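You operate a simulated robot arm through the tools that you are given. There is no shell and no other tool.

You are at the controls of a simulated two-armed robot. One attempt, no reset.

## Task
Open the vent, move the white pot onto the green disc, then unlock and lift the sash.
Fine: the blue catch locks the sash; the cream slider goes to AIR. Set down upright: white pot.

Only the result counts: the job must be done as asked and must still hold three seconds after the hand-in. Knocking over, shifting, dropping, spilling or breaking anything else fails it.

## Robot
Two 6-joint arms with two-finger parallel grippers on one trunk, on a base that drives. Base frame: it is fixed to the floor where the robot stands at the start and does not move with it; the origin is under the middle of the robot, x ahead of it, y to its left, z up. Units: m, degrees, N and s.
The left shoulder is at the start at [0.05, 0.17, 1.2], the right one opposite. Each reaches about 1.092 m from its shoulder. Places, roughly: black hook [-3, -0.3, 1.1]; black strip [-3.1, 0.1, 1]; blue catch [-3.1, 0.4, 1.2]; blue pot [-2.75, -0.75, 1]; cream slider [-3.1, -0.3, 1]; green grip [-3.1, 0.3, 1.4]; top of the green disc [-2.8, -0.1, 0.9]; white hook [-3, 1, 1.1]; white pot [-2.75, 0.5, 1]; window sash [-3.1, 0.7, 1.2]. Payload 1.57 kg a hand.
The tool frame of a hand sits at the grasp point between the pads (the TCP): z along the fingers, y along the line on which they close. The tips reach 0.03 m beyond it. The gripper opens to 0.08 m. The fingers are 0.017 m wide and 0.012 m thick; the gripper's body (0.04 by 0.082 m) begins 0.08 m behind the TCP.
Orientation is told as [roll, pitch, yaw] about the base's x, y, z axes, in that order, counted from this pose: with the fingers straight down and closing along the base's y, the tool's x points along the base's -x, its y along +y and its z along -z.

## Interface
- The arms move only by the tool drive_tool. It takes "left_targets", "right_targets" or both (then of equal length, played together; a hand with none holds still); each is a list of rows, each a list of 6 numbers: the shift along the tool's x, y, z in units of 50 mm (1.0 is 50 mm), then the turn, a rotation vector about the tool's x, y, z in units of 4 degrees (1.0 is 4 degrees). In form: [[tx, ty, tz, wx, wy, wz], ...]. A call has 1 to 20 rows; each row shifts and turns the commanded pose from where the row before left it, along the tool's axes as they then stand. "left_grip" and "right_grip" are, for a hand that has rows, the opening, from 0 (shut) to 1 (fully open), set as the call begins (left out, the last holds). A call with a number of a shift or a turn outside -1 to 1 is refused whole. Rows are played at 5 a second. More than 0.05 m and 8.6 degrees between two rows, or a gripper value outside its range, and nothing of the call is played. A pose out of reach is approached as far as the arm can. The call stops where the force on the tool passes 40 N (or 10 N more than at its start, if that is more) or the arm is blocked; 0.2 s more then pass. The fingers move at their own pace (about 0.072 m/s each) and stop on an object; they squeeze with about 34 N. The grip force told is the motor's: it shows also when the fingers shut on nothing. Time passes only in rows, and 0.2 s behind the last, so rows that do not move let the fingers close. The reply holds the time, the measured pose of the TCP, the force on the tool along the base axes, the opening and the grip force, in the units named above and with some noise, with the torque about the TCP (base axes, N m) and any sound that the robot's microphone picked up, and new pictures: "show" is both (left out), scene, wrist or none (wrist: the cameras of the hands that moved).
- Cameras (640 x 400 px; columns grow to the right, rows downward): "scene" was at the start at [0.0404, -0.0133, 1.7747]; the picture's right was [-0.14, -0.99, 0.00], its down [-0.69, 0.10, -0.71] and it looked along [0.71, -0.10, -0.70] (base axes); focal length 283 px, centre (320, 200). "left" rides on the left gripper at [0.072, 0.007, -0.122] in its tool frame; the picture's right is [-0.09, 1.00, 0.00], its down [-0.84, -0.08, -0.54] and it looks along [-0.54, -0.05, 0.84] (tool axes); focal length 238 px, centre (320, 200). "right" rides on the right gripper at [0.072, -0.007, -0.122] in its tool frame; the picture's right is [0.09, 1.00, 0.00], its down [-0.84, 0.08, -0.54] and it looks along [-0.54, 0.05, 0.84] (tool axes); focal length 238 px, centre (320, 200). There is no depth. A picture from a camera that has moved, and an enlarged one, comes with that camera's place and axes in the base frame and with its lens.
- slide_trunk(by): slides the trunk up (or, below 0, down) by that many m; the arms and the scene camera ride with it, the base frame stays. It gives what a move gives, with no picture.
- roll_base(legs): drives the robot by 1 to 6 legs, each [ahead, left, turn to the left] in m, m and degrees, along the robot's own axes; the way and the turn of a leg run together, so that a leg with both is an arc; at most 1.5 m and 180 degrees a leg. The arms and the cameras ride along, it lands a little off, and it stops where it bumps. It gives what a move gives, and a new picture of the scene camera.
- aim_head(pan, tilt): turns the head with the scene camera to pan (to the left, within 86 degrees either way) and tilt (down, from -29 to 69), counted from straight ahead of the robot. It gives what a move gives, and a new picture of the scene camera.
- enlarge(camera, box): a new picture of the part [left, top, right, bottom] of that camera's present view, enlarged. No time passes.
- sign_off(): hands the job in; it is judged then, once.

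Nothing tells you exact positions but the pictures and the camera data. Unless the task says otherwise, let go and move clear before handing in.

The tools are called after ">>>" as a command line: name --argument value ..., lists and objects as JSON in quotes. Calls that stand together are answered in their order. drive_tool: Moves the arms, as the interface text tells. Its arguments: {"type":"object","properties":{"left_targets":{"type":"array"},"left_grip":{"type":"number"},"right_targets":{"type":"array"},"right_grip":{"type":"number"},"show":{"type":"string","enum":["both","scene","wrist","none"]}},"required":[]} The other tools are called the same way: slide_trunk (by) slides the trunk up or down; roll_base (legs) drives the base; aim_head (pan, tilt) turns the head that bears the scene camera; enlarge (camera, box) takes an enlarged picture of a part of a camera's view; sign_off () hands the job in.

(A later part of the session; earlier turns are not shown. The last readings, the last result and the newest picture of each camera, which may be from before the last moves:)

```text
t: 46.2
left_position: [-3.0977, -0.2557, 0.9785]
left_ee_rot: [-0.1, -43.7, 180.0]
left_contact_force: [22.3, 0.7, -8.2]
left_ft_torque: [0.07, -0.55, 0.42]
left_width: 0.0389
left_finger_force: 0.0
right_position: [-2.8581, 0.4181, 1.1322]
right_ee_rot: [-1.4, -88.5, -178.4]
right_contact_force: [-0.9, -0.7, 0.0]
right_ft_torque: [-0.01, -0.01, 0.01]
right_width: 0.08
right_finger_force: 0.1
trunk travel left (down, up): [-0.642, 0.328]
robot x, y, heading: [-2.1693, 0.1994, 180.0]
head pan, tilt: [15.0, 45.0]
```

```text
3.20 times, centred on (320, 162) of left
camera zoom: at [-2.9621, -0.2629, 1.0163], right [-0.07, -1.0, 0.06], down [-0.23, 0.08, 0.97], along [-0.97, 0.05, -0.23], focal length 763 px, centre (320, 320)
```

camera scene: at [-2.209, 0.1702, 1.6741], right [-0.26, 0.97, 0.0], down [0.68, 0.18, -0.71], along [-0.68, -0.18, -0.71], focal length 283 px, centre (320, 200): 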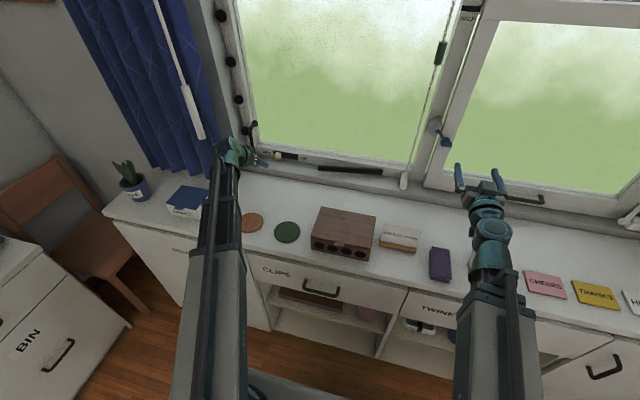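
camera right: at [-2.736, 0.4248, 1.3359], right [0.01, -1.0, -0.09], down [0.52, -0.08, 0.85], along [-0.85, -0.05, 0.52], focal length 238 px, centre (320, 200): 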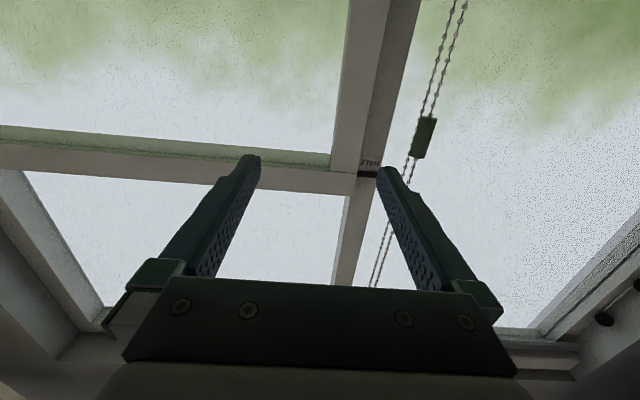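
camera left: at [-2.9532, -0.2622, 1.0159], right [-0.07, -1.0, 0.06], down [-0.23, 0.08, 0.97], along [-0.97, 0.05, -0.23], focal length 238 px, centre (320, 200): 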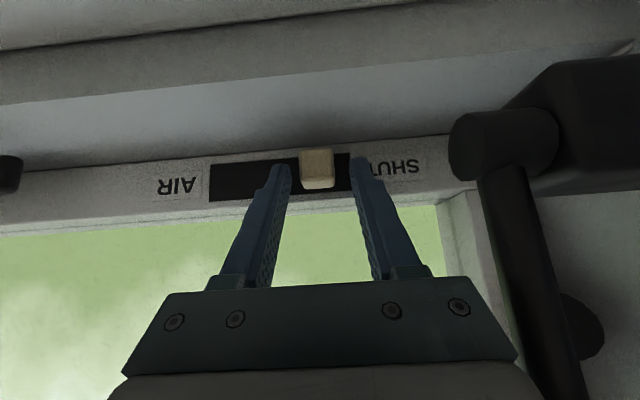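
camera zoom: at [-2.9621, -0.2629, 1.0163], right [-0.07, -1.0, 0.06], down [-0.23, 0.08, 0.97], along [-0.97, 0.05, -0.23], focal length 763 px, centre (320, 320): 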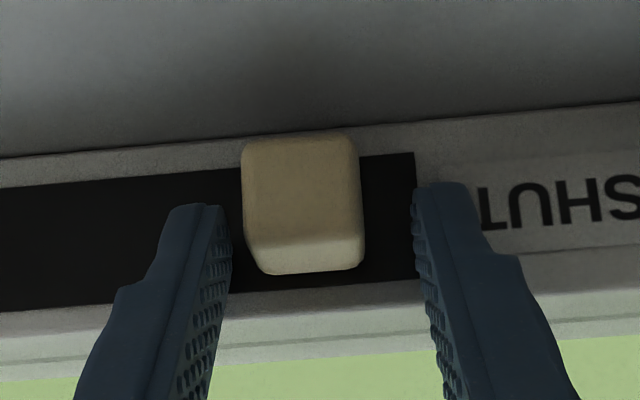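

The tips touch the vent face around the knob; I back off 2 mm and push the knob toward AIR (+y).

>>> drive_tool --left_targets '[[0.04, 0, -0.04, 0, 0, 0], [0, -0.15, 0, 0, 0, 0], [0, -0.2, 0, 0, 0, 0], [0, -0.2, 0, 0, 0, 0], [0, -0.2, 0, 0, 0, 0]]' --show "none"

>>> enlarge --camera "left" --box '[170, 75, 470, 262]'

```text
t: 47.4
left_position: [-3.0979, -0.2156, 0.9793]
left_ee_rot: [-0.2, -44.0, 179.9]
left_contact_force: [6.8, -4.1, 1.6]
left_ft_torque: [-0.03, -0.08, 0.3]
left_width: 0.0435
left_finger_force: 2.0
right_position: [-2.8598, 0.419, 1.1311]
right_ee_rot: [-1.1, -88.6, -178.6]
right_contact_force: [0.4, 0.8, 0.3]
right_ft_torque: [-0.02, 0.02, 0.03]
right_width: 0.08
right_finger_force: 0.0
trunk travel left (down, up): [-0.642, 0.328]
robot x, y, heading: [-2.1723, 0.1924, 179.9]
head pan, tilt: [15.0, 45.0]
```

```text
2.13 times, centred on (320, 168) of left
camera zoom: at [-2.9618, -0.2241, 1.0163], right [-0.07, -1.0, 0.06], down [-0.23, 0.08, 0.97], along [-0.97, 0.05, -0.23], focal length 508 px, centre (320, 267)
```

zoom: 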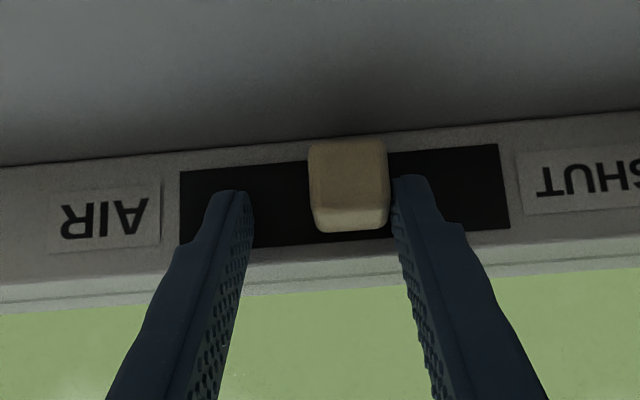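

>>> drive_tool --left_targets '[[0, -0.2, 0, 0, 0, 0], [0, -0.2, 0, 0, 0, 0], [0, -0.2, 0, 0, 0, 0]]' --show "none"

>>> enlarge --camera "left" --box '[170, 75, 470, 262]'

```text
t: 48.2
left_position: [-3.0993, -0.1846, 0.9787]
left_ee_rot: [0.0, -43.9, 179.8]
left_contact_force: [2.5, -1.6, 1.1]
left_ft_torque: [-0.07, 0.0, 0.11]
left_width: 0.0416
left_finger_force: 1.3
right_position: [-2.8589, 0.4181, 1.1304]
right_ee_rot: [-0.8, -88.5, -179.0]
right_contact_force: [-0.4, 0.1, -1.3]
right_ft_torque: [0.01, -0.01, -0.01]
right_width: 0.0798
right_finger_force: 0.1
trunk travel left (down, up): [-0.642, 0.328]
robot x, y, heading: [-2.1722, 0.1931, 180.0]
head pan, tilt: [15.0, 45.0]
```

```text
2.13 times, centred on (320, 168) of left
camera zoom: at [-2.9618, -0.1931, 1.016], right [-0.07, -1.0, 0.06], down [-0.23, 0.08, 0.97], along [-0.97, 0.05, -0.23], focal length 508 px, centre (320, 267)
```

zoom: 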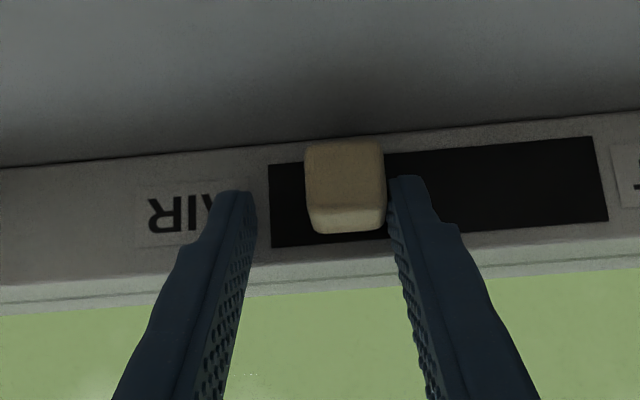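

>>> drive_tool --left_targets '[[0, -0.1, 0, 0, 0, 0], [0, -0.1, 0, 0, 0, 0], [0, -0.1, 0, 0, 0, 0]]' --show "none"

>>> enlarge --camera "left" --box '[170, 75, 470, 262]'

```text
t: 49.0
left_position: [-3.0981, -0.1737, 0.9787]
left_ee_rot: [0.1, -43.9, 180.1]
left_contact_force: [-0.1, -15.1, 2.2]
left_ft_torque: [-0.26, 0.21, 0.21]
left_width: 0.0531
left_finger_force: 7.1
right_position: [-2.8593, 0.4171, 1.1311]
right_ee_rot: [-2.7, -88.5, -177.0]
right_contact_force: [0.7, 0.2, 0.2]
right_ft_torque: [-0.04, -0.01, -0.01]
right_width: 0.0799
right_finger_force: 0.0
trunk travel left (down, up): [-0.642, 0.328]
robot x, y, heading: [-2.1707, 0.1907, 179.8]
head pan, tilt: [15.0, 45.0]
```

```text
2.13 times, centred on (320, 168) of left
camera zoom: at [-2.9617, -0.1823, 1.0156], right [-0.07, -1.0, 0.07], down [-0.22, 0.08, 0.97], along [-0.97, 0.05, -0.23], focal length 508 px, centre (320, 267)
```

zoom: 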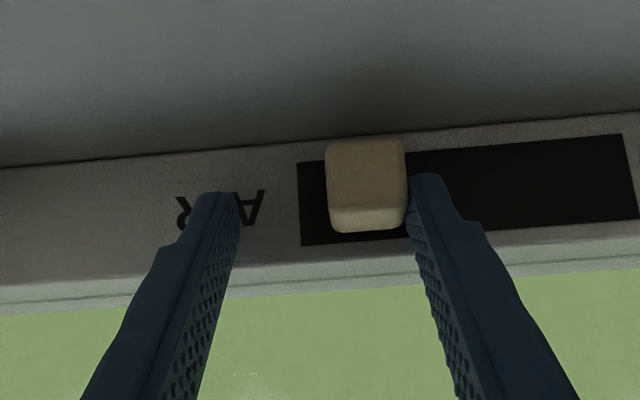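

The knob is at its stop by AIR. I back the left hand off and out.

>>> drive_tool --left_targets '[[0, 0.3, 0, 0, 0, 0], [0.36, 0, -0.35, 0, 0, 0], [0.7, 0, -0.68, 0, 0, 0], [0.7, 0, -0.68, 0, 0, 0], [0.7, 0, -0.68, 0, 0, 0]]' --show "both"

>>> enlarge --camera "scene" --box '[200, 110, 400, 235]'

```text
t: 50.2
left_position: [-2.9278, -0.1866, 0.9788]
left_ee_rot: [-0.1, -43.9, 179.9]
left_contact_force: [-0.2, 0.7, -0.5]
left_ft_torque: [0.01, 0.02, -0.02]
left_width: 0.0397
left_finger_force: 0.0
right_position: [-2.8585, 0.4187, 1.1321]
right_ee_rot: [-0.5, -88.5, -179.4]
right_contact_force: [-0.3, 0.5, -0.1]
right_ft_torque: [0.02, 0.0, 0.0]
right_width: 0.0802
right_finger_force: 0.0
trunk travel left (down, up): [-0.642, 0.328]
robot x, y, heading: [-2.1711, 0.1916, 179.9]
head pan, tilt: [15.0, 45.0]
camera scene: at [-2.2086, 0.1703, 1.6011], right [-0.26, 0.97, 0.0], down [0.68, 0.18, -0.71], along [-0.68, -0.18, -0.71], focal length 283 px, centre (320, 200)
camera left: at [-2.7903, -0.1946, 1.0161], right [-0.07, -1.0, 0.06], down [-0.23, 0.08, 0.97], along [-0.97, 0.05, -0.23], focal length 238 px, centre (320, 200)
```

scene: 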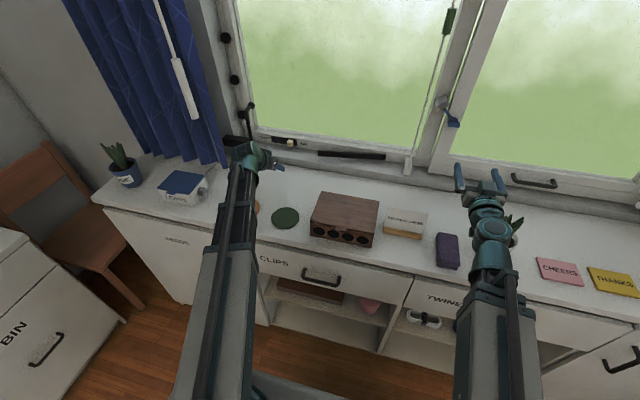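
left: 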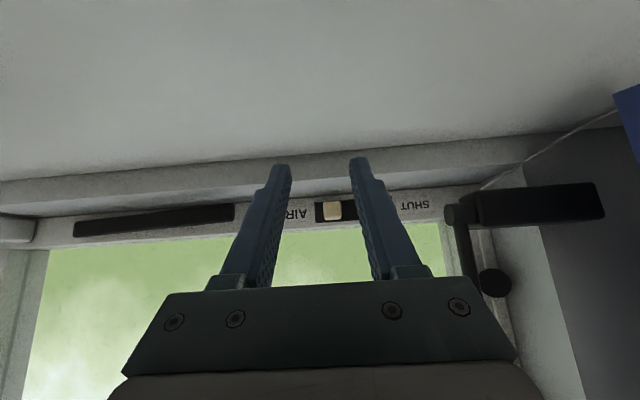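

```text
3.20 times, centred on (300, 172) of scene
camera zoom: at [-2.2086, 0.1703, 1.6011], right [-0.26, 0.97, 0.0], down [0.68, 0.18, -0.71], along [-0.68, -0.18, -0.71], focal length 906 px, centre (384, 288)
```

zoom: 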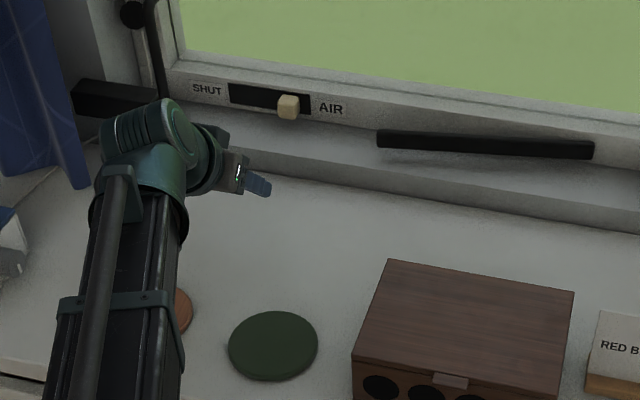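

The vent is open. Now for the pot: I pull the right hand back, raise the trunk a little, and tilt it to look at the pot at close range.

>>> slide_trunk --by 0.12

>>> drive_tool --right_targets '[[0, 0, -1, 0, 0, 0], [0, 0, -1, 0, 0, 0], [0, 0, -1, 0, 0, 0], [0, 0, -1, 0, 0, 0], [0, -1, 0, 0, 1, 0], [0, -1, 0, 0, 1, 0], [0, 0, 0, 0, 1, 0], [0, 0, 0, 0, 1, 0], [0, 0, 0, 0, 1, 0], [0, 0, 0, 0, 1, 0], [0, 0, 0, 0, 1, 0], [0, 0, 0, 0, 1, 0]]' --show "both"

```text
t: 51.7
left_position: [-2.9276, -0.1868, 1.0979]
left_ee_rot: [0.0, -43.9, 179.9]
left_contact_force: [-0.7, 0.2, 0.3]
left_ft_torque: [0.01, 0.03, 0.02]
left_width: 0.0402
left_finger_force: 0.0
right_position: [-2.8602, 0.4194, 1.2512]
right_ee_rot: [-0.6, -88.4, -179.2]
right_contact_force: [-0.5, -0.2, 0.6]
right_ft_torque: [0.02, -0.02, -0.01]
right_width: 0.0799
right_finger_force: 0.1
trunk travel left (down, up): [-0.762, 0.208]
robot x, y, heading: [-2.1689, 0.1937, 180.0]
head pan, tilt: [15.0, 45.0]
```

```text
t: 54.3
left_position: [-2.9279, -0.187, 1.0989]
left_ee_rot: [-0.1, -44.0, 179.9]
left_contact_force: [0.4, 0.3, 0.1]
left_ft_torque: [0.0, -0.01, -0.04]
left_width: 0.0397
left_finger_force: 0.0
right_position: [-2.841, 0.5376, 1.1359]
right_ee_rot: [0.0, -56.7, -179.9]
right_contact_force: [-0.9, 0.1, 0.8]
right_ft_torque: [0.02, 0.0, -0.01]
right_width: 0.0801
right_finger_force: 0.1
right hand out of reach, approached as far as the arm can: row 1, 2, 3, 4, 5, 6, 7, 8, 9, 10, 11, 12
trunk travel left (down, up): [-0.762, 0.208]
robot x, y, heading: [-2.1711, 0.1932, 179.8]
head pan, tilt: [15.0, 45.0]
camera scene: at [-2.2091, 0.1702, 1.721], right [-0.26, 0.97, 0.0], down [0.68, 0.18, -0.71], along [-0.68, -0.18, -0.71], focal length 283 px, centre (320, 200)
camera right: at [-2.699, 0.5433, 1.1432], right [0.05, -1.0, -0.08], down [-0.01, -0.08, 1.0], along [-1.0, -0.05, -0.01], focal length 238 px, centre (320, 200)
```

scene: 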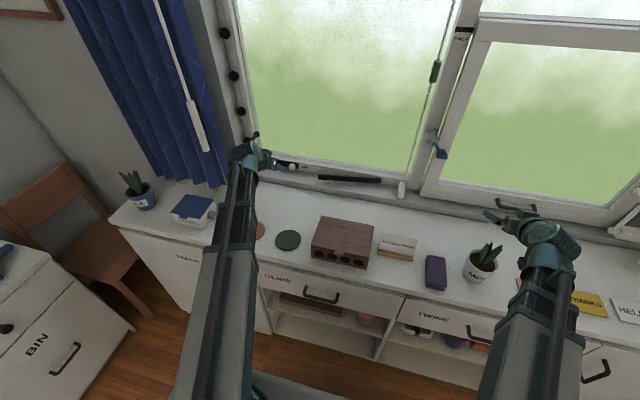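
right: 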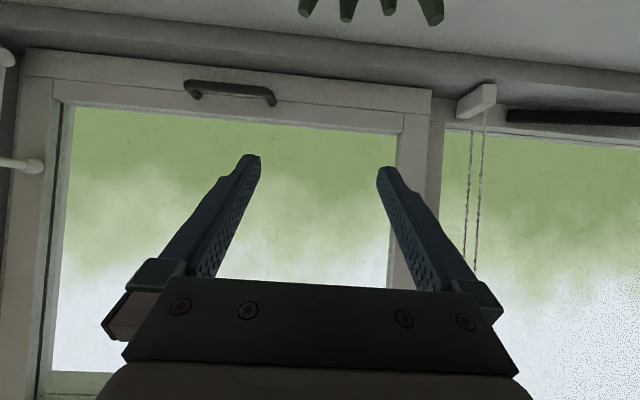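

>>> enlarge --camera "scene" --box '[420, 210, 540, 300]'

```text
4.44 times, centred on (480, 255) of scene
camera zoom: at [-2.2091, 0.1702, 1.721], right [-0.26, 0.97, 0.0], down [0.68, 0.18, -0.71], along [-0.68, -0.18, -0.71], focal length 1258 px, centre (-391, -44)
```

zoom: 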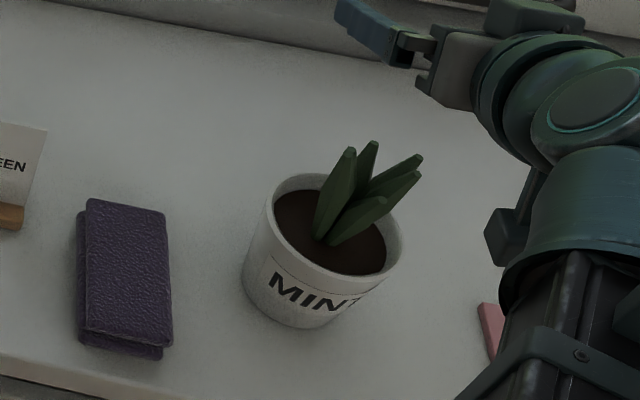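

I can see the pot tapers from about 83 mm at the rim to about 67 mm at the base, so it must be gripped low on the body with fingers pitched about 60° from vertical. I raise slightly, then back the base off and shift it left to get room for that.

>>> slide_trunk --by 0.06

>>> roll_base --legs '[[-0.27, 0, 0], [0, 0.19, 0]]'

>>> aim_head --pan 0 --tilt 45

```text
t: 55.3
left_position: [-2.9272, -0.1881, 1.1585]
left_ee_rot: [-0.1, -43.9, 179.9]
left_contact_force: [0.1, 0.4, 0.0]
left_ft_torque: [-0.01, 0.02, 0.04]
left_width: 0.0399
left_finger_force: 0.0
right_position: [-2.8404, 0.5378, 1.1954]
right_ee_rot: [0.0, -56.5, -179.9]
right_contact_force: [-0.3, 0.1, -0.9]
right_ft_torque: [0.02, 0.02, 0.01]
right_width: 0.0801
right_finger_force: 0.0
trunk travel left (down, up): [-0.822, 0.148]
robot x, y, heading: [-2.1716, 0.1983, 179.9]
head pan, tilt: [15.0, 45.0]
```

```text
t: 58.4
left_position: [-2.6514, -0.3787, 1.1587]
left_ee_rot: [-0.1, -43.9, 179.9]
left_contact_force: [-0.1, 0.9, -0.1]
left_ft_torque: [0.0, 0.0, -0.05]
left_width: 0.04
left_finger_force: 0.1
right_position: [-2.5633, 0.3474, 1.1953]
right_ee_rot: [-0.1, -56.6, -179.7]
right_contact_force: [-0.6, -0.8, 0.7]
right_ft_torque: [0.01, -0.01, -0.05]
right_width: 0.0802
right_finger_force: 0.0
trunk travel left (down, up): [-0.822, 0.148]
robot x, y, heading: [-1.8921, 0.0082, 179.9]
head pan, tilt: [15.0, 45.0]
camera scene: at [-1.9326, -0.0211, 1.781], right [-0.26, 0.97, 0.0], down [0.68, 0.18, -0.71], along [-0.68, -0.18, -0.71], focal length 283 px, centre (320, 200)
```

scene: 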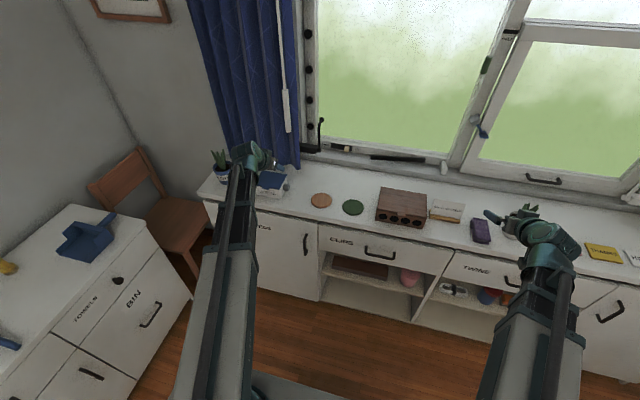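

```text
t: 59.1
left_position: [-2.6501, -0.3774, 1.1579]
left_ee_rot: [0.0, -43.9, 180.0]
left_contact_force: [-0.3, 1.0, 0.3]
left_ft_torque: [-0.02, 0.05, 0.01]
left_width: 0.0399
left_finger_force: 0.0
right_position: [-2.5643, 0.3476, 1.1942]
right_ee_rot: [0.1, -56.6, -179.8]
right_contact_force: [0.5, -0.3, -0.1]
right_ft_torque: [0.0, 0.04, 0.01]
right_width: 0.0801
right_finger_force: 0.1
trunk travel left (down, up): [-0.822, 0.148]
robot x, y, heading: [-1.8941, 0.0035, 179.6]
head pan, tilt: [0.0, 45.0]
camera scene: at [-1.9353, 0.0014, 1.781], right [0.0, 1.0, 0.0], down [0.71, 0.0, -0.71], along [-0.71, 0.0, -0.71], focal length 283 px, centre (320, 200)
```

scene: 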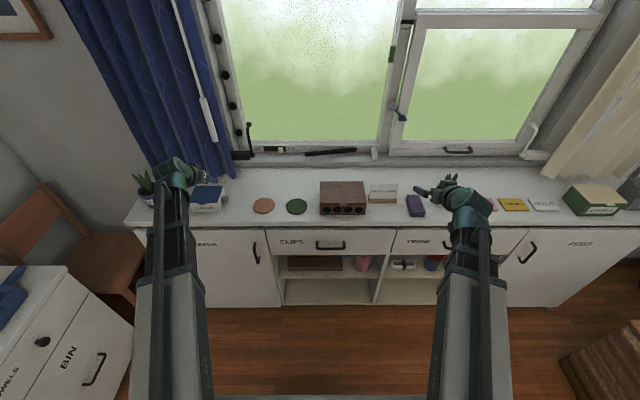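

>>> drive_tool --left_targets '[[0, 0, 0, 0, -1, 0], [0, 0, 0, 0, -1, 0], [0, 0, 0, 0, -1, 0], [0, 0, 0, 0, -1, 0], [0, 0, 0, 0, -1, 0], [0, 0, 0, 0, -1, 0], [0, 0, 0, 0, -1, 0], [0, 0, 0, 0, -1, 0], [0, 0, 0, 0, -1, 0], [0, 0, 0, 0, -1, 0], [0, 0, 0, 0, -1, 0], [0, 0, -1, 0, 0, 0]]' --right_targets '[[0, -0.5, 0, 0, -0.85, 0], [0, -0.5, 0, 0, 0, 0], [0, -0.5, 0, 0, 0, 0], [0, -0.5, 0, 0, 0, 0], [0, -0.5, 0, 0, 0, 0], [0, -0.5, 0, 0, 0, 0], [0, -0.48, 0, 0, 0, 0], [0, 0, 0, 0, 0, 0], [0, 0, 0, 0, 0, 0], [0, 0, 0, 0, 0, 0], [0, 0, 0, 0, 0, 0], [0, 0, 0, 0, 0, 0]]' --right_grip 1 --show "both"

```text
t: 61.7
left_position: [-2.5993, -0.3773, 1.3111]
left_ee_rot: [-0.2, -88.2, -179.8]
left_contact_force: [0.2, -0.6, -0.7]
left_ft_torque: [0.0, -0.01, -0.03]
left_width: 0.04
left_finger_force: 0.1
left hand out of reach, approached as far as the arm can: row 1, 2, 3, 4, 5, 6, 7, 8, 9, 10, 11
right_position: [-2.5631, 0.5199, 1.2072]
right_ee_rot: [0.1, -60.2, -179.8]
right_contact_force: [0.2, 0.0, -0.2]
right_ft_torque: [-0.03, -0.02, -0.01]
right_width: 0.0802
right_finger_force: 0.0
right hand out of reach, approached as far as the arm can: row 1
trunk travel left (down, up): [-0.822, 0.148]
robot x, y, heading: [-1.8953, 0.0061, 179.9]
head pan, tilt: [0.0, 45.0]
camera scene: at [-1.9336, 0.0018, 1.7811], right [0.0, 1.0, 0.0], down [0.71, 0.0, -0.71], along [-0.71, 0.0, -0.71], focal length 283 px, centre (320, 200)
camera right: at [-2.4214, 0.5263, 1.2065], right [0.05, -1.0, -0.08], down [0.05, -0.08, 1.0], along [-1.0, -0.05, 0.05], focal length 238 px, centre (320, 200)
camera left: at [-2.4748, -0.3855, 1.2419], right [0.0, -1.0, 0.09], down [0.51, 0.08, 0.85], along [-0.86, 0.05, 0.51], focal length 238 px, centre (320, 200)
```

scene: 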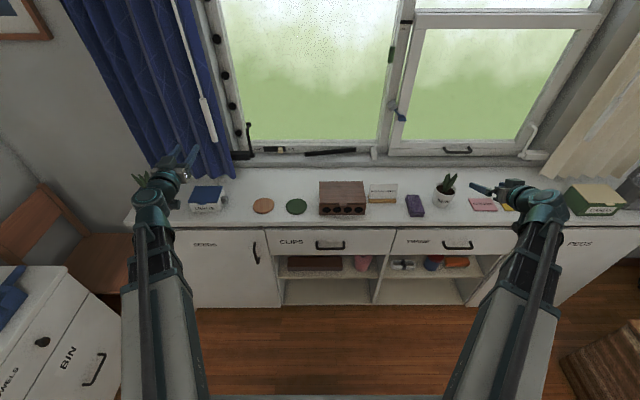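
right: 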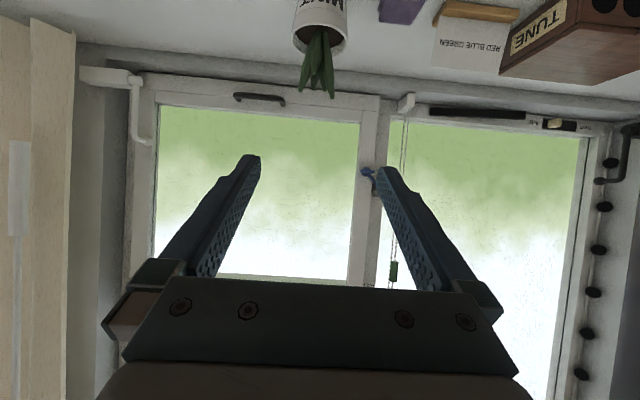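
left: 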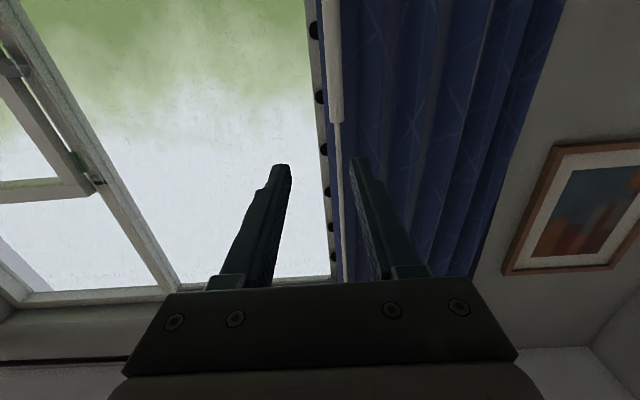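

Both hands obey. I lower the trunk so the right fingers come to the pot's lower body height while still in front of the counter, then look.

>>> slide_trunk --by -0.2

>>> drive_tool --right_targets '[[0, 0, 0, 0, 0, 0]]' --show "both"

>>> enlarge --camera "right" --box '[240, 50, 400, 150]'

```text
t: 63.9
left_position: [-2.6016, -0.3786, 1.1094]
left_ee_rot: [-0.1, -88.0, 180.0]
left_contact_force: [-0.4, -0.2, -0.6]
left_ft_torque: [-0.03, 0.03, 0.01]
left_width: 0.0399
left_finger_force: 0.0
right_position: [-2.5633, 0.52, 1.0079]
right_ee_rot: [-0.1, -60.2, -179.8]
right_contact_force: [0.0, -0.2, 0.7]
right_ft_torque: [0.03, -0.01, -0.03]
right_width: 0.0801
right_finger_force: 0.0
trunk travel left (down, up): [-0.622, 0.348]
robot x, y, heading: [-1.892, 0.0048, 179.8]
head pan, tilt: [0.0, 45.0]
```

```text
t: 64.3
left_position: [-2.6006, -0.3773, 1.1096]
left_ee_rot: [0.0, -88.0, 179.8]
left_contact_force: [0.0, -0.1, -0.3]
left_ft_torque: [-0.02, -0.01, -0.01]
left_width: 0.0399
left_finger_force: 0.0
right_position: [-2.5635, 0.5196, 1.008]
right_ee_rot: [0.0, -60.0, -179.8]
right_contact_force: [0.7, -0.6, 0.2]
right_ft_torque: [-0.02, 0.04, -0.04]
right_width: 0.0802
right_finger_force: 0.0
trunk travel left (down, up): [-0.622, 0.348]
robot x, y, heading: [-1.8921, 0.0044, 180.0]
head pan, tilt: [0.0, 45.0]
camera scene: at [-1.9353, 0.0017, 1.5811], right [0.0, 1.0, 0.0], down [0.71, 0.0, -0.71], along [-0.71, 0.0, -0.71], focal length 283 px, centre (320, 200)
camera right: at [-2.4228, 0.5262, 1.006], right [0.05, -1.0, -0.08], down [0.05, -0.08, 1.0], along [-1.0, -0.05, 0.05], focal length 238 px, centre (320, 200)
```

scene: 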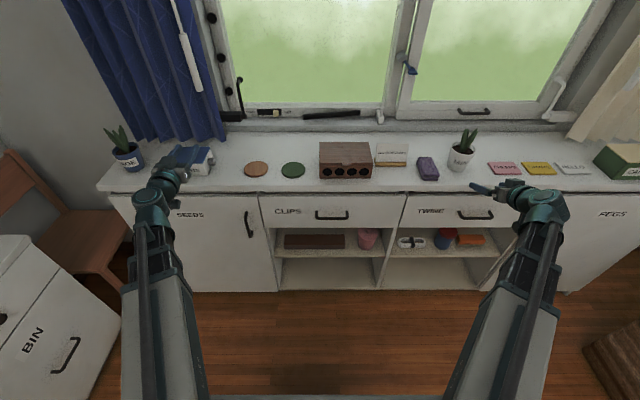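
right: 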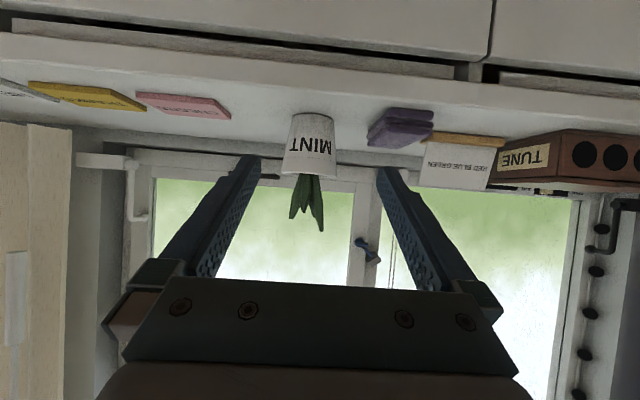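

```text
4.00 times, centred on (320, 100) of right
camera zoom: at [-2.4228, 0.5262, 1.006], right [0.05, -1.0, -0.08], down [0.05, -0.08, 1.0], along [-1.0, -0.05, 0.05], focal length 953 px, centre (320, 600)
```

zoom: 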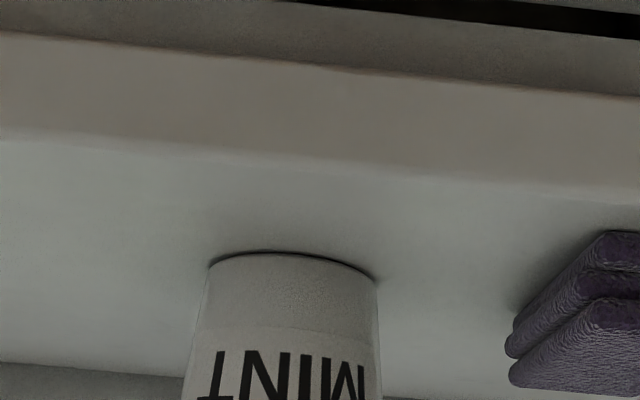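

>>> enlarge --camera "right" --box '[230, 90, 430, 215]'

```text
3.20 times, centred on (330, 152) of right
camera zoom: at [-2.4228, 0.5262, 1.006], right [0.05, -1.0, -0.08], down [0.05, -0.08, 1.0], along [-1.0, -0.05, 0.05], focal length 763 px, centre (288, 352)
```

zoom: 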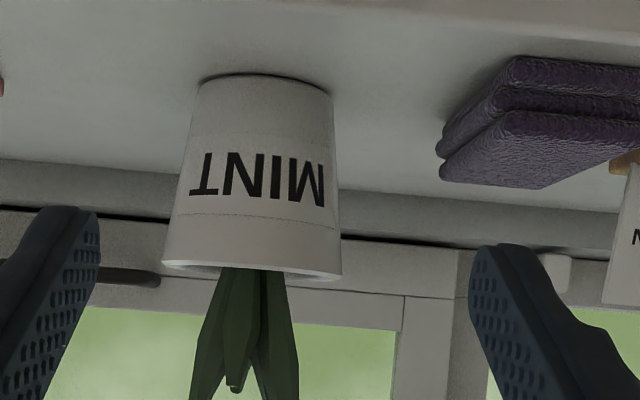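

The pot is well seen: base ≈ 66 mm, centre y ≈ 0.529, x ≈ -2.79. I align y, lower to grip height (~0.94) and advance to just before the pot.

>>> drive_tool --right_targets '[[0, -0.2, 0, 0, 0, 0]]' --show "none"

>>> slide_trunk --by -0.068

>>> drive_tool --right_targets '[[-0.4, 0, 0.693, 0, 0, 0], [-0.4, 0, 0.693, 0, 0, 0], [-0.4, 0, 0.693, 0, 0, 0]]' --show "both"

>>> enlarge --camera "right" --box '[200, 50, 440, 200]'

```text
t: 64.7
left_position: [-2.5999, -0.3779, 1.109]
left_ee_rot: [0.1, -88.0, 179.7]
left_contact_force: [-0.3, 0.5, 1.0]
left_ft_torque: [0.01, 0.01, -0.03]
left_width: 0.0399
left_finger_force: 0.1
right_position: [-2.5647, 0.5314, 1.0071]
right_ee_rot: [-0.1, -60.0, -179.9]
right_contact_force: [-0.8, 0.1, -0.1]
right_ft_torque: [-0.06, 0.0, 0.02]
right_width: 0.0801
right_finger_force: 0.1
trunk travel left (down, up): [-0.622, 0.348]
robot x, y, heading: [-1.8917, 0.0051, 180.1]
head pan, tilt: [0.0, 45.0]
```

```text
t: 65.8
left_position: [-2.5998, -0.3779, 1.0415]
left_ee_rot: [0.0, -88.0, 180.0]
left_contact_force: [0.3, 0.5, -0.7]
left_ft_torque: [0.0, 0.0, 0.03]
left_width: 0.0401
left_finger_force: 0.1
right_position: [-2.5644, 0.5293, 0.9385]
right_ee_rot: [-0.1, -60.0, -179.8]
right_contact_force: [0.3, -0.3, -0.2]
right_ft_torque: [-0.01, 0.01, 0.01]
right_width: 0.0799
right_finger_force: 0.1
trunk travel left (down, up): [-0.554, 0.416]
robot x, y, heading: [-1.8911, -0.0001, 180.0]
head pan, tilt: [0.0, 45.0]
```

```text
t: 66.6
left_position: [-2.601, -0.3783, 1.0417]
left_ee_rot: [0.1, -88.1, 179.8]
left_contact_force: [0.0, 0.2, -0.5]
left_ft_torque: [0.0, -0.02, -0.01]
left_width: 0.0401
left_finger_force: 0.0
right_position: [-2.6867, 0.5309, 0.9395]
right_ee_rot: [0.1, -60.1, -179.8]
right_contact_force: [-0.1, -0.1, -0.7]
right_ft_torque: [0.04, 0.01, 0.01]
right_width: 0.0801
right_finger_force: 0.0
trunk travel left (down, up): [-0.554, 0.416]
robot x, y, heading: [-1.8924, 0.0048, 179.9]
head pan, tilt: [0.0, 45.0]
camera scene: at [-1.9354, 0.0018, 1.513], right [0.0, 1.0, 0.0], down [0.71, 0.0, -0.71], along [-0.71, 0.0, -0.71], focal length 283 px, centre (320, 200)
camera right: at [-2.5443, 0.5363, 0.9379], right [0.05, -1.0, -0.08], down [0.05, -0.08, 1.0], along [-1.0, -0.05, 0.05], focal length 238 px, centre (320, 200)
```

scene: 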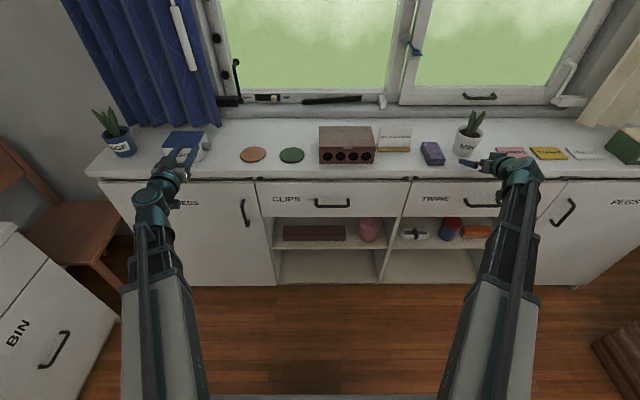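
right: 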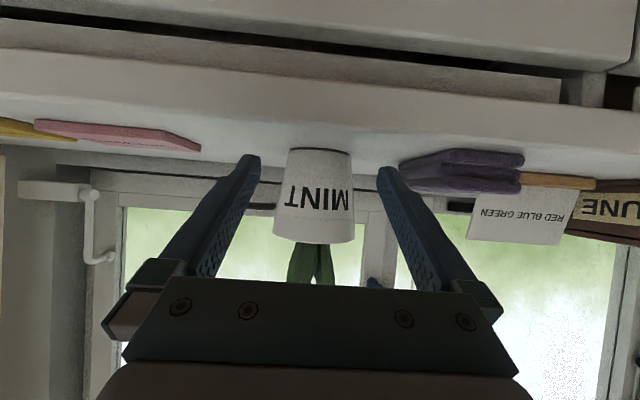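

```text
2.67 times, centred on (320, 125) of right
camera zoom: at [-2.5443, 0.5363, 0.9379], right [0.05, -1.0, -0.08], down [0.05, -0.08, 1.0], along [-1.0, -0.05, 0.05], focal length 636 px, centre (320, 400)
```

zoom: 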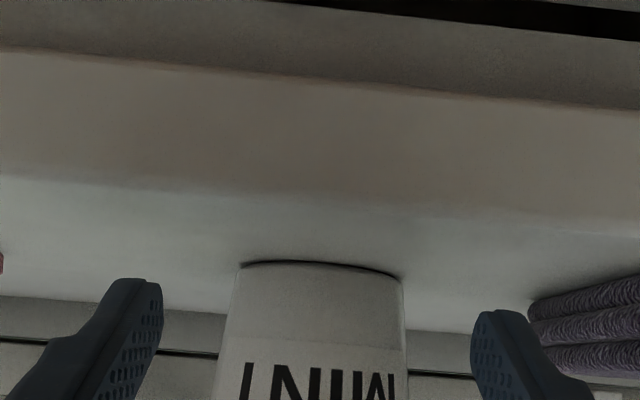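

>>> drive_tool --right_targets '[[-0.4, 0.03, 0.693, 0, 0, 0], [-0.4, 0, 0.693, 0, 0, 0]]' --show "both"

>>> enlarge --camera "right" --box '[200, 80, 440, 230]'

>>> enlarge --camera "scene" --box '[400, 80, 560, 180]'

```text
t: 67.2
left_position: [-2.6017, -0.378, 1.0414]
left_ee_rot: [0.1, -88.0, 179.9]
left_contact_force: [0.8, -0.8, -0.1]
left_ft_torque: [-0.02, 0.02, -0.01]
left_width: 0.0398
left_finger_force: 0.1
right_position: [-2.7649, 0.5295, 0.9394]
right_ee_rot: [0.0, -60.0, -179.9]
right_contact_force: [-0.9, -0.6, -0.2]
right_ft_torque: [-0.04, 0.01, 0.0]
right_width: 0.0801
right_finger_force: 0.1
trunk travel left (down, up): [-0.554, 0.416]
robot x, y, heading: [-1.8914, 0.0017, 180.3]
head pan, tilt: [0.0, 45.0]
camera scene: at [-1.9357, 0.0018, 1.513], right [0.0, 1.0, 0.0], down [0.71, 0.0, -0.71], along [-0.71, 0.0, -0.71], focal length 283 px, centre (320, 200)
camera right: at [-2.6234, 0.5348, 0.9377], right [0.05, -1.0, -0.08], down [0.05, -0.08, 1.0], along [-1.0, -0.05, 0.05], focal length 238 px, centre (320, 200)
```

scene: 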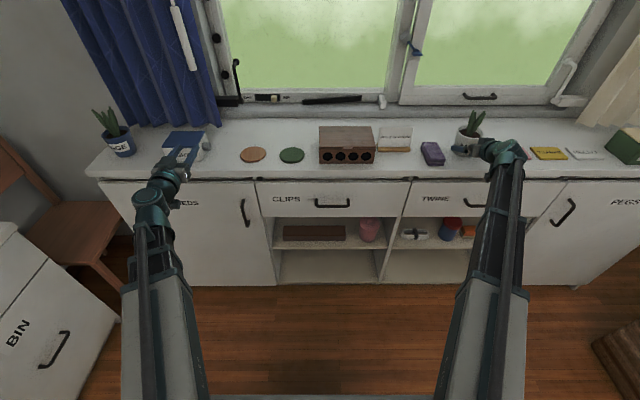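
right: 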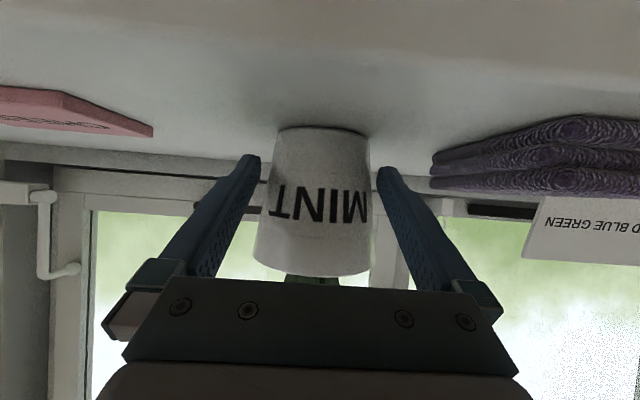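

```text
2.67 times, centred on (320, 155) of right
camera zoom: at [-2.6234, 0.5348, 0.9377], right [0.05, -1.0, -0.08], down [0.05, -0.08, 1.0], along [-1.0, -0.05, 0.05], focal length 636 px, centre (320, 320)
```

zoom: 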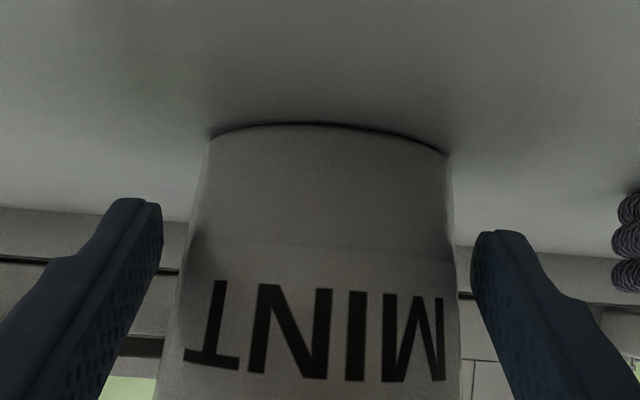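

```text
4.00 times, centred on (480, 130) of scene
camera zoom: at [-1.9357, 0.0018, 1.513], right [0.0, 1.0, 0.0], down [0.71, 0.0, -0.71], along [-0.71, 0.0, -0.71], focal length 1132 px, centre (-320, 480)
```

zoom: 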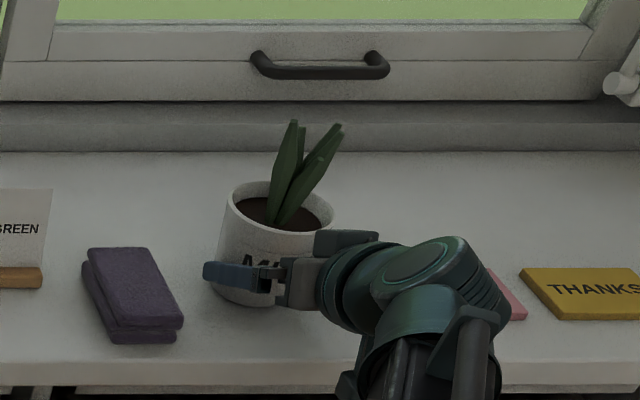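

Centred on the pot. I advance the last 3 cm.

>>> drive_tool --right_targets '[[-0.16, 0, 0.277, 0, 0, 0], [-0.16, 0, 0.277, 0, 0, 0]]' --show "both"

>>> enlarge --camera "scene" --box '[400, 80, 560, 180]'

```text
t: 67.8
left_position: [-2.6016, -0.3784, 1.0408]
left_ee_rot: [-0.1, -88.0, 179.8]
left_contact_force: [0.4, 0.2, -0.5]
left_ft_torque: [0.0, 0.01, -0.02]
left_width: 0.0399
left_finger_force: 0.1
right_position: [-2.7971, 0.529, 0.9383]
right_ee_rot: [-0.1, -59.9, -179.8]
right_contact_force: [-0.5, -0.7, 0.3]
right_ft_torque: [-0.02, 0.01, 0.01]
right_width: 0.08
right_finger_force: 0.0
trunk travel left (down, up): [-0.554, 0.416]
robot x, y, heading: [-1.8962, 0.0048, 179.8]
head pan, tilt: [0.0, 45.0]
camera scene: at [-1.9355, 0.0018, 1.513], right [0.0, 1.0, 0.0], down [0.71, 0.0, -0.71], along [-0.71, 0.0, -0.71], focal length 283 px, centre (320, 200)
camera right: at [-2.6559, 0.5339, 0.9378], right [0.05, -1.0, -0.08], down [0.05, -0.08, 1.0], along [-1.0, -0.05, 0.05], focal length 238 px, centre (320, 200)
```

scene: 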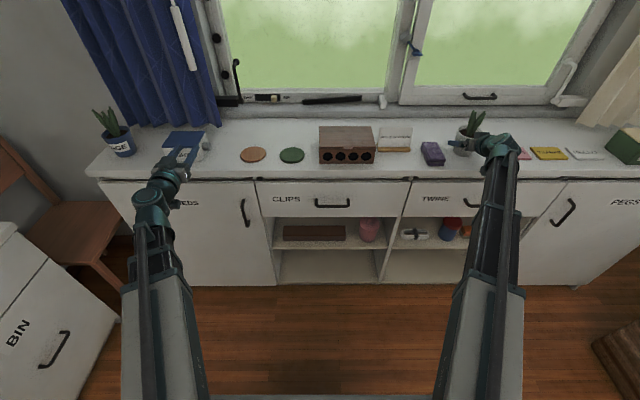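
right: 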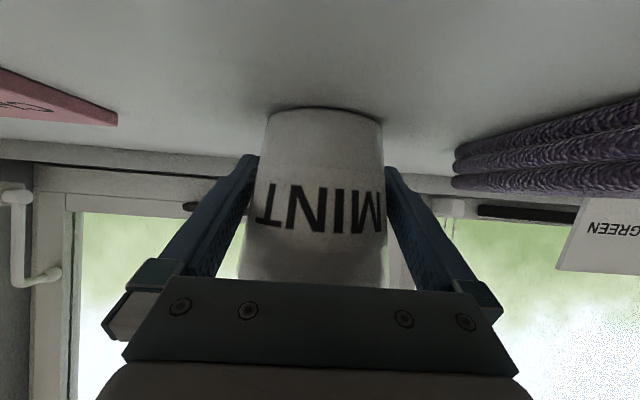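

```text
4.00 times, centred on (480, 130) of scene
camera zoom: at [-1.9355, 0.0018, 1.513], right [0.0, 1.0, 0.0], down [0.71, 0.0, -0.71], along [-0.71, 0.0, -0.71], focal length 1132 px, centre (-320, 480)
```

zoom: 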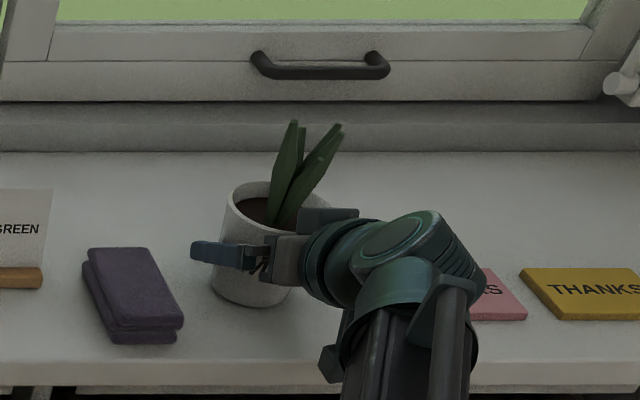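

>>> drive_tool --right_targets '[[0, 0, 0, 0, 0, 0], [0, 0, 0, 0, 0, 0], [0, 0, 0, 0, 0, 0], [0, 0, 0, 0, 0, 0], [0, 0, 0, 0, 0, 0]]' --right_grip 0 --show "wrist"

```text
t: 69.0
left_position: [-2.6006, -0.3782, 1.0414]
left_ee_rot: [0.0, -88.1, 179.8]
left_contact_force: [-0.4, 0.8, 0.2]
left_ft_torque: [-0.05, -0.02, 0.02]
left_width: 0.0402
left_finger_force: 0.1
right_position: [-2.7976, 0.5282, 0.9393]
right_ee_rot: [0.0, -60.0, -179.9]
right_contact_force: [-3.0, 0.0, 0.4]
right_ft_torque: [0.09, -0.05, 0.02]
right_width: 0.0783
right_finger_force: 34.1
trunk travel left (down, up): [-0.554, 0.416]
robot x, y, heading: [-1.8941, 0.003, 180.0]
head pan, tilt: [0.0, 45.0]
camera right: at [-2.6556, 0.5339, 0.9379], right [0.05, -1.0, -0.08], down [0.05, -0.08, 1.0], along [-1.0, -0.05, 0.05], focal length 238 px, centre (320, 200)
```

right: 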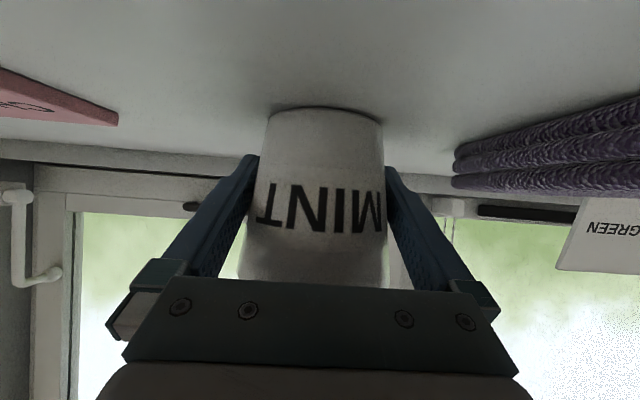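

Gripped at 78 mm with full squeeze. I lift a little with the trunk and check.

>>> slide_trunk --by 0.03

>>> drive_tool --right_targets '[[0, 0, 0, 0, 0, 0]]' --show "both"

```text
t: 69.7
left_position: [-2.6014, -0.379, 1.0715]
left_ee_rot: [0.3, -87.9, 179.6]
left_contact_force: [0.1, 0.4, -0.5]
left_ft_torque: [-0.01, -0.02, 0.02]
left_width: 0.0401
left_finger_force: 0.0
right_position: [-2.7975, 0.5281, 0.9685]
right_ee_rot: [-0.1, -60.0, -179.8]
right_contact_force: [-0.7, -0.2, -0.5]
right_ft_torque: [0.01, -0.01, -0.01]
right_width: 0.0799
right_finger_force: 33.9
trunk travel left (down, up): [-0.584, 0.386]
robot x, y, heading: [-1.8933, 0.005, 180.0]
head pan, tilt: [0.0, 45.0]
```

```text
t: 70.1
left_position: [-2.602, -0.3775, 1.0719]
left_ee_rot: [0.4, -88.0, 179.6]
left_contact_force: [0.6, -0.4, 0.3]
left_ft_torque: [-0.02, 0.02, -0.04]
left_width: 0.0399
left_finger_force: 0.0
right_position: [-2.7968, 0.5282, 0.9674]
right_ee_rot: [0.0, -59.9, -179.8]
right_contact_force: [-0.5, -0.6, 0.0]
right_ft_torque: [0.0, -0.01, 0.02]
right_width: 0.0798
right_finger_force: 33.6
trunk travel left (down, up): [-0.584, 0.386]
robot x, y, heading: [-1.8943, 0.0037, 179.9]
head pan, tilt: [0.0, 45.0]
camera scene: at [-1.936, 0.0021, 1.543], right [0.0, 1.0, 0.0], down [0.71, 0.0, -0.71], along [-0.71, 0.0, -0.71], focal length 283 px, centre (320, 200)
camera right: at [-2.6558, 0.5341, 0.9674], right [0.05, -1.0, -0.08], down [0.05, -0.08, 1.0], along [-1.0, -0.05, 0.05], focal length 238 px, centre (320, 200)
```

scene: 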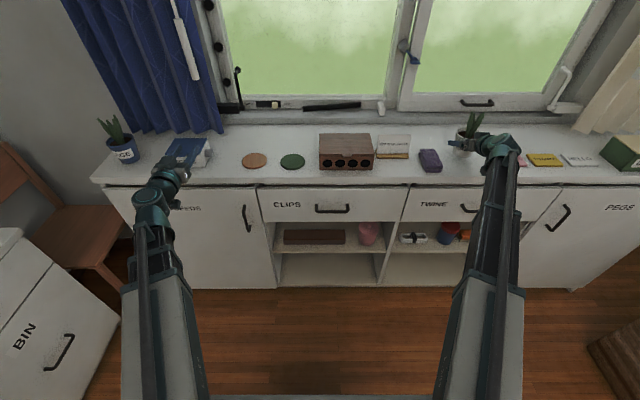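
right: 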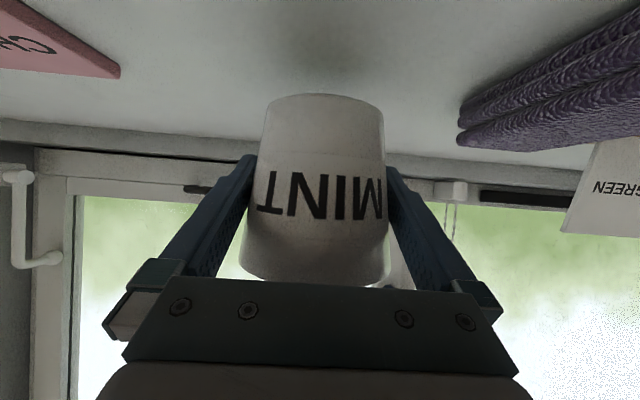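

>>> enlarge --camera "right" --box '[220, 60, 420, 300]'

>>> enlarge --camera "scene" --box '[400, 80, 560, 180]'

```text
1.67 times, centred on (320, 180) of right
camera zoom: at [-2.6558, 0.5341, 0.9674], right [0.05, -1.0, -0.08], down [0.05, -0.08, 1.0], along [-1.0, -0.05, 0.05], focal length 397 px, centre (320, 233)
```

zoom: 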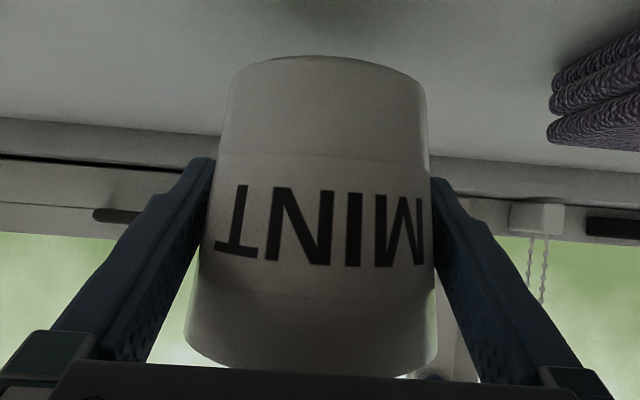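

```text
4.00 times, centred on (480, 130) of scene
camera zoom: at [-1.936, 0.0021, 1.543], right [0.0, 1.0, 0.0], down [0.71, 0.0, -0.71], along [-0.71, 0.0, -0.71], focal length 1132 px, centre (-320, 480)
```

zoom: 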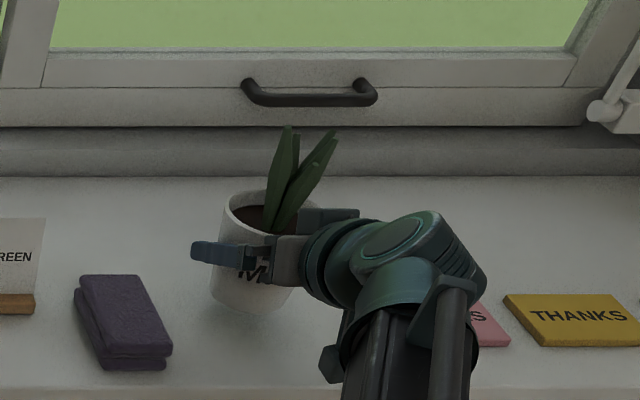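

The pot is lifted and holds (it settled about 5 mm lower between the fingers, wedged by its taper). I lift it clear of the other things.

>>> slide_trunk --by 0.13

>>> drive_tool --right_targets '[[0, 0.4, 0, 0, 0, 0], [0, 0.4, 0, 0, 0, 0], [0, 0.4, 0, 0, 0, 0]]' --show "both"

```text
t: 71.7
left_position: [-2.6023, -0.3779, 1.2002]
left_ee_rot: [0.3, -87.9, 179.5]
left_contact_force: [0.0, 1.1, 0.2]
left_ft_torque: [0.02, 0.0, 0.0]
left_width: 0.0401
left_finger_force: 0.0
right_position: [-2.7972, 0.5284, 1.0976]
right_ee_rot: [0.0, -60.0, -179.8]
right_contact_force: [0.7, 0.1, -5.5]
right_ft_torque: [0.02, 0.0, -0.02]
right_width: 0.0797
right_finger_force: 34.1
trunk travel left (down, up): [-0.714, 0.256]
robot x, y, heading: [-1.8942, 0.0075, 180.0]
head pan, tilt: [0.0, 45.0]
```

```text
t: 72.5
left_position: [-2.6014, -0.3763, 1.2009]
left_ee_rot: [-0.1, -88.0, 179.8]
left_contact_force: [-0.7, 0.4, -0.7]
left_ft_torque: [-0.02, 0.02, -0.02]
left_width: 0.0402
left_finger_force: 0.0
right_position: [-2.7955, 0.469, 1.0986]
right_ee_rot: [0.0, -60.1, -179.8]
right_contact_force: [0.9, 0.4, -5.6]
right_ft_torque: [0.02, 0.0, -0.01]
right_width: 0.0796
right_finger_force: 34.9
trunk travel left (down, up): [-0.714, 0.256]
robot x, y, heading: [-1.8946, 0.0027, 179.9]
head pan, tilt: [0.0, 45.0]
camera scene: at [-1.936, 0.0018, 1.673], right [0.0, 1.0, 0.0], down [0.71, 0.0, -0.71], along [-0.71, 0.0, -0.71], focal length 283 px, centre (320, 200)
camera right: at [-2.6545, 0.4749, 1.0978], right [0.05, -1.0, -0.08], down [0.05, -0.08, 1.0], along [-1.0, -0.05, 0.05], focal length 238 px, centre (320, 200)
```

scene: 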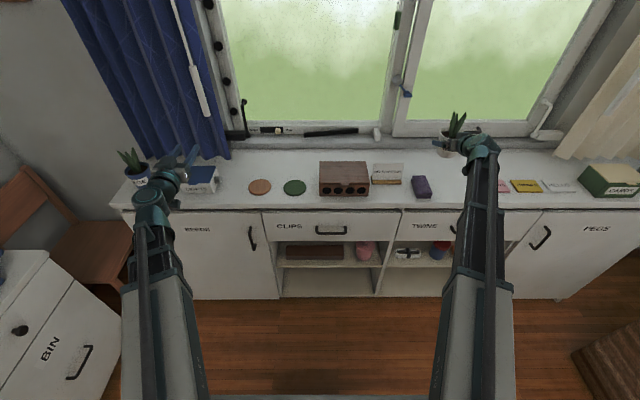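
right: 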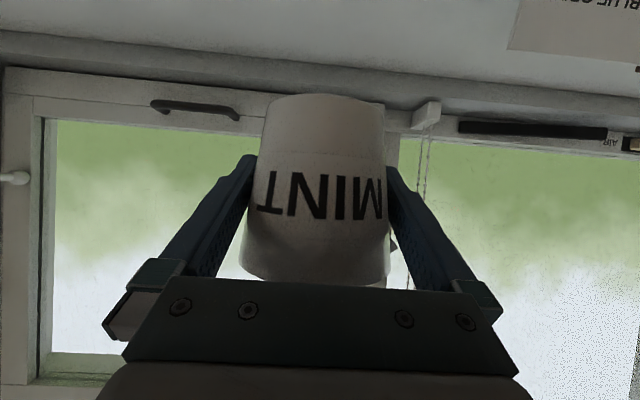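

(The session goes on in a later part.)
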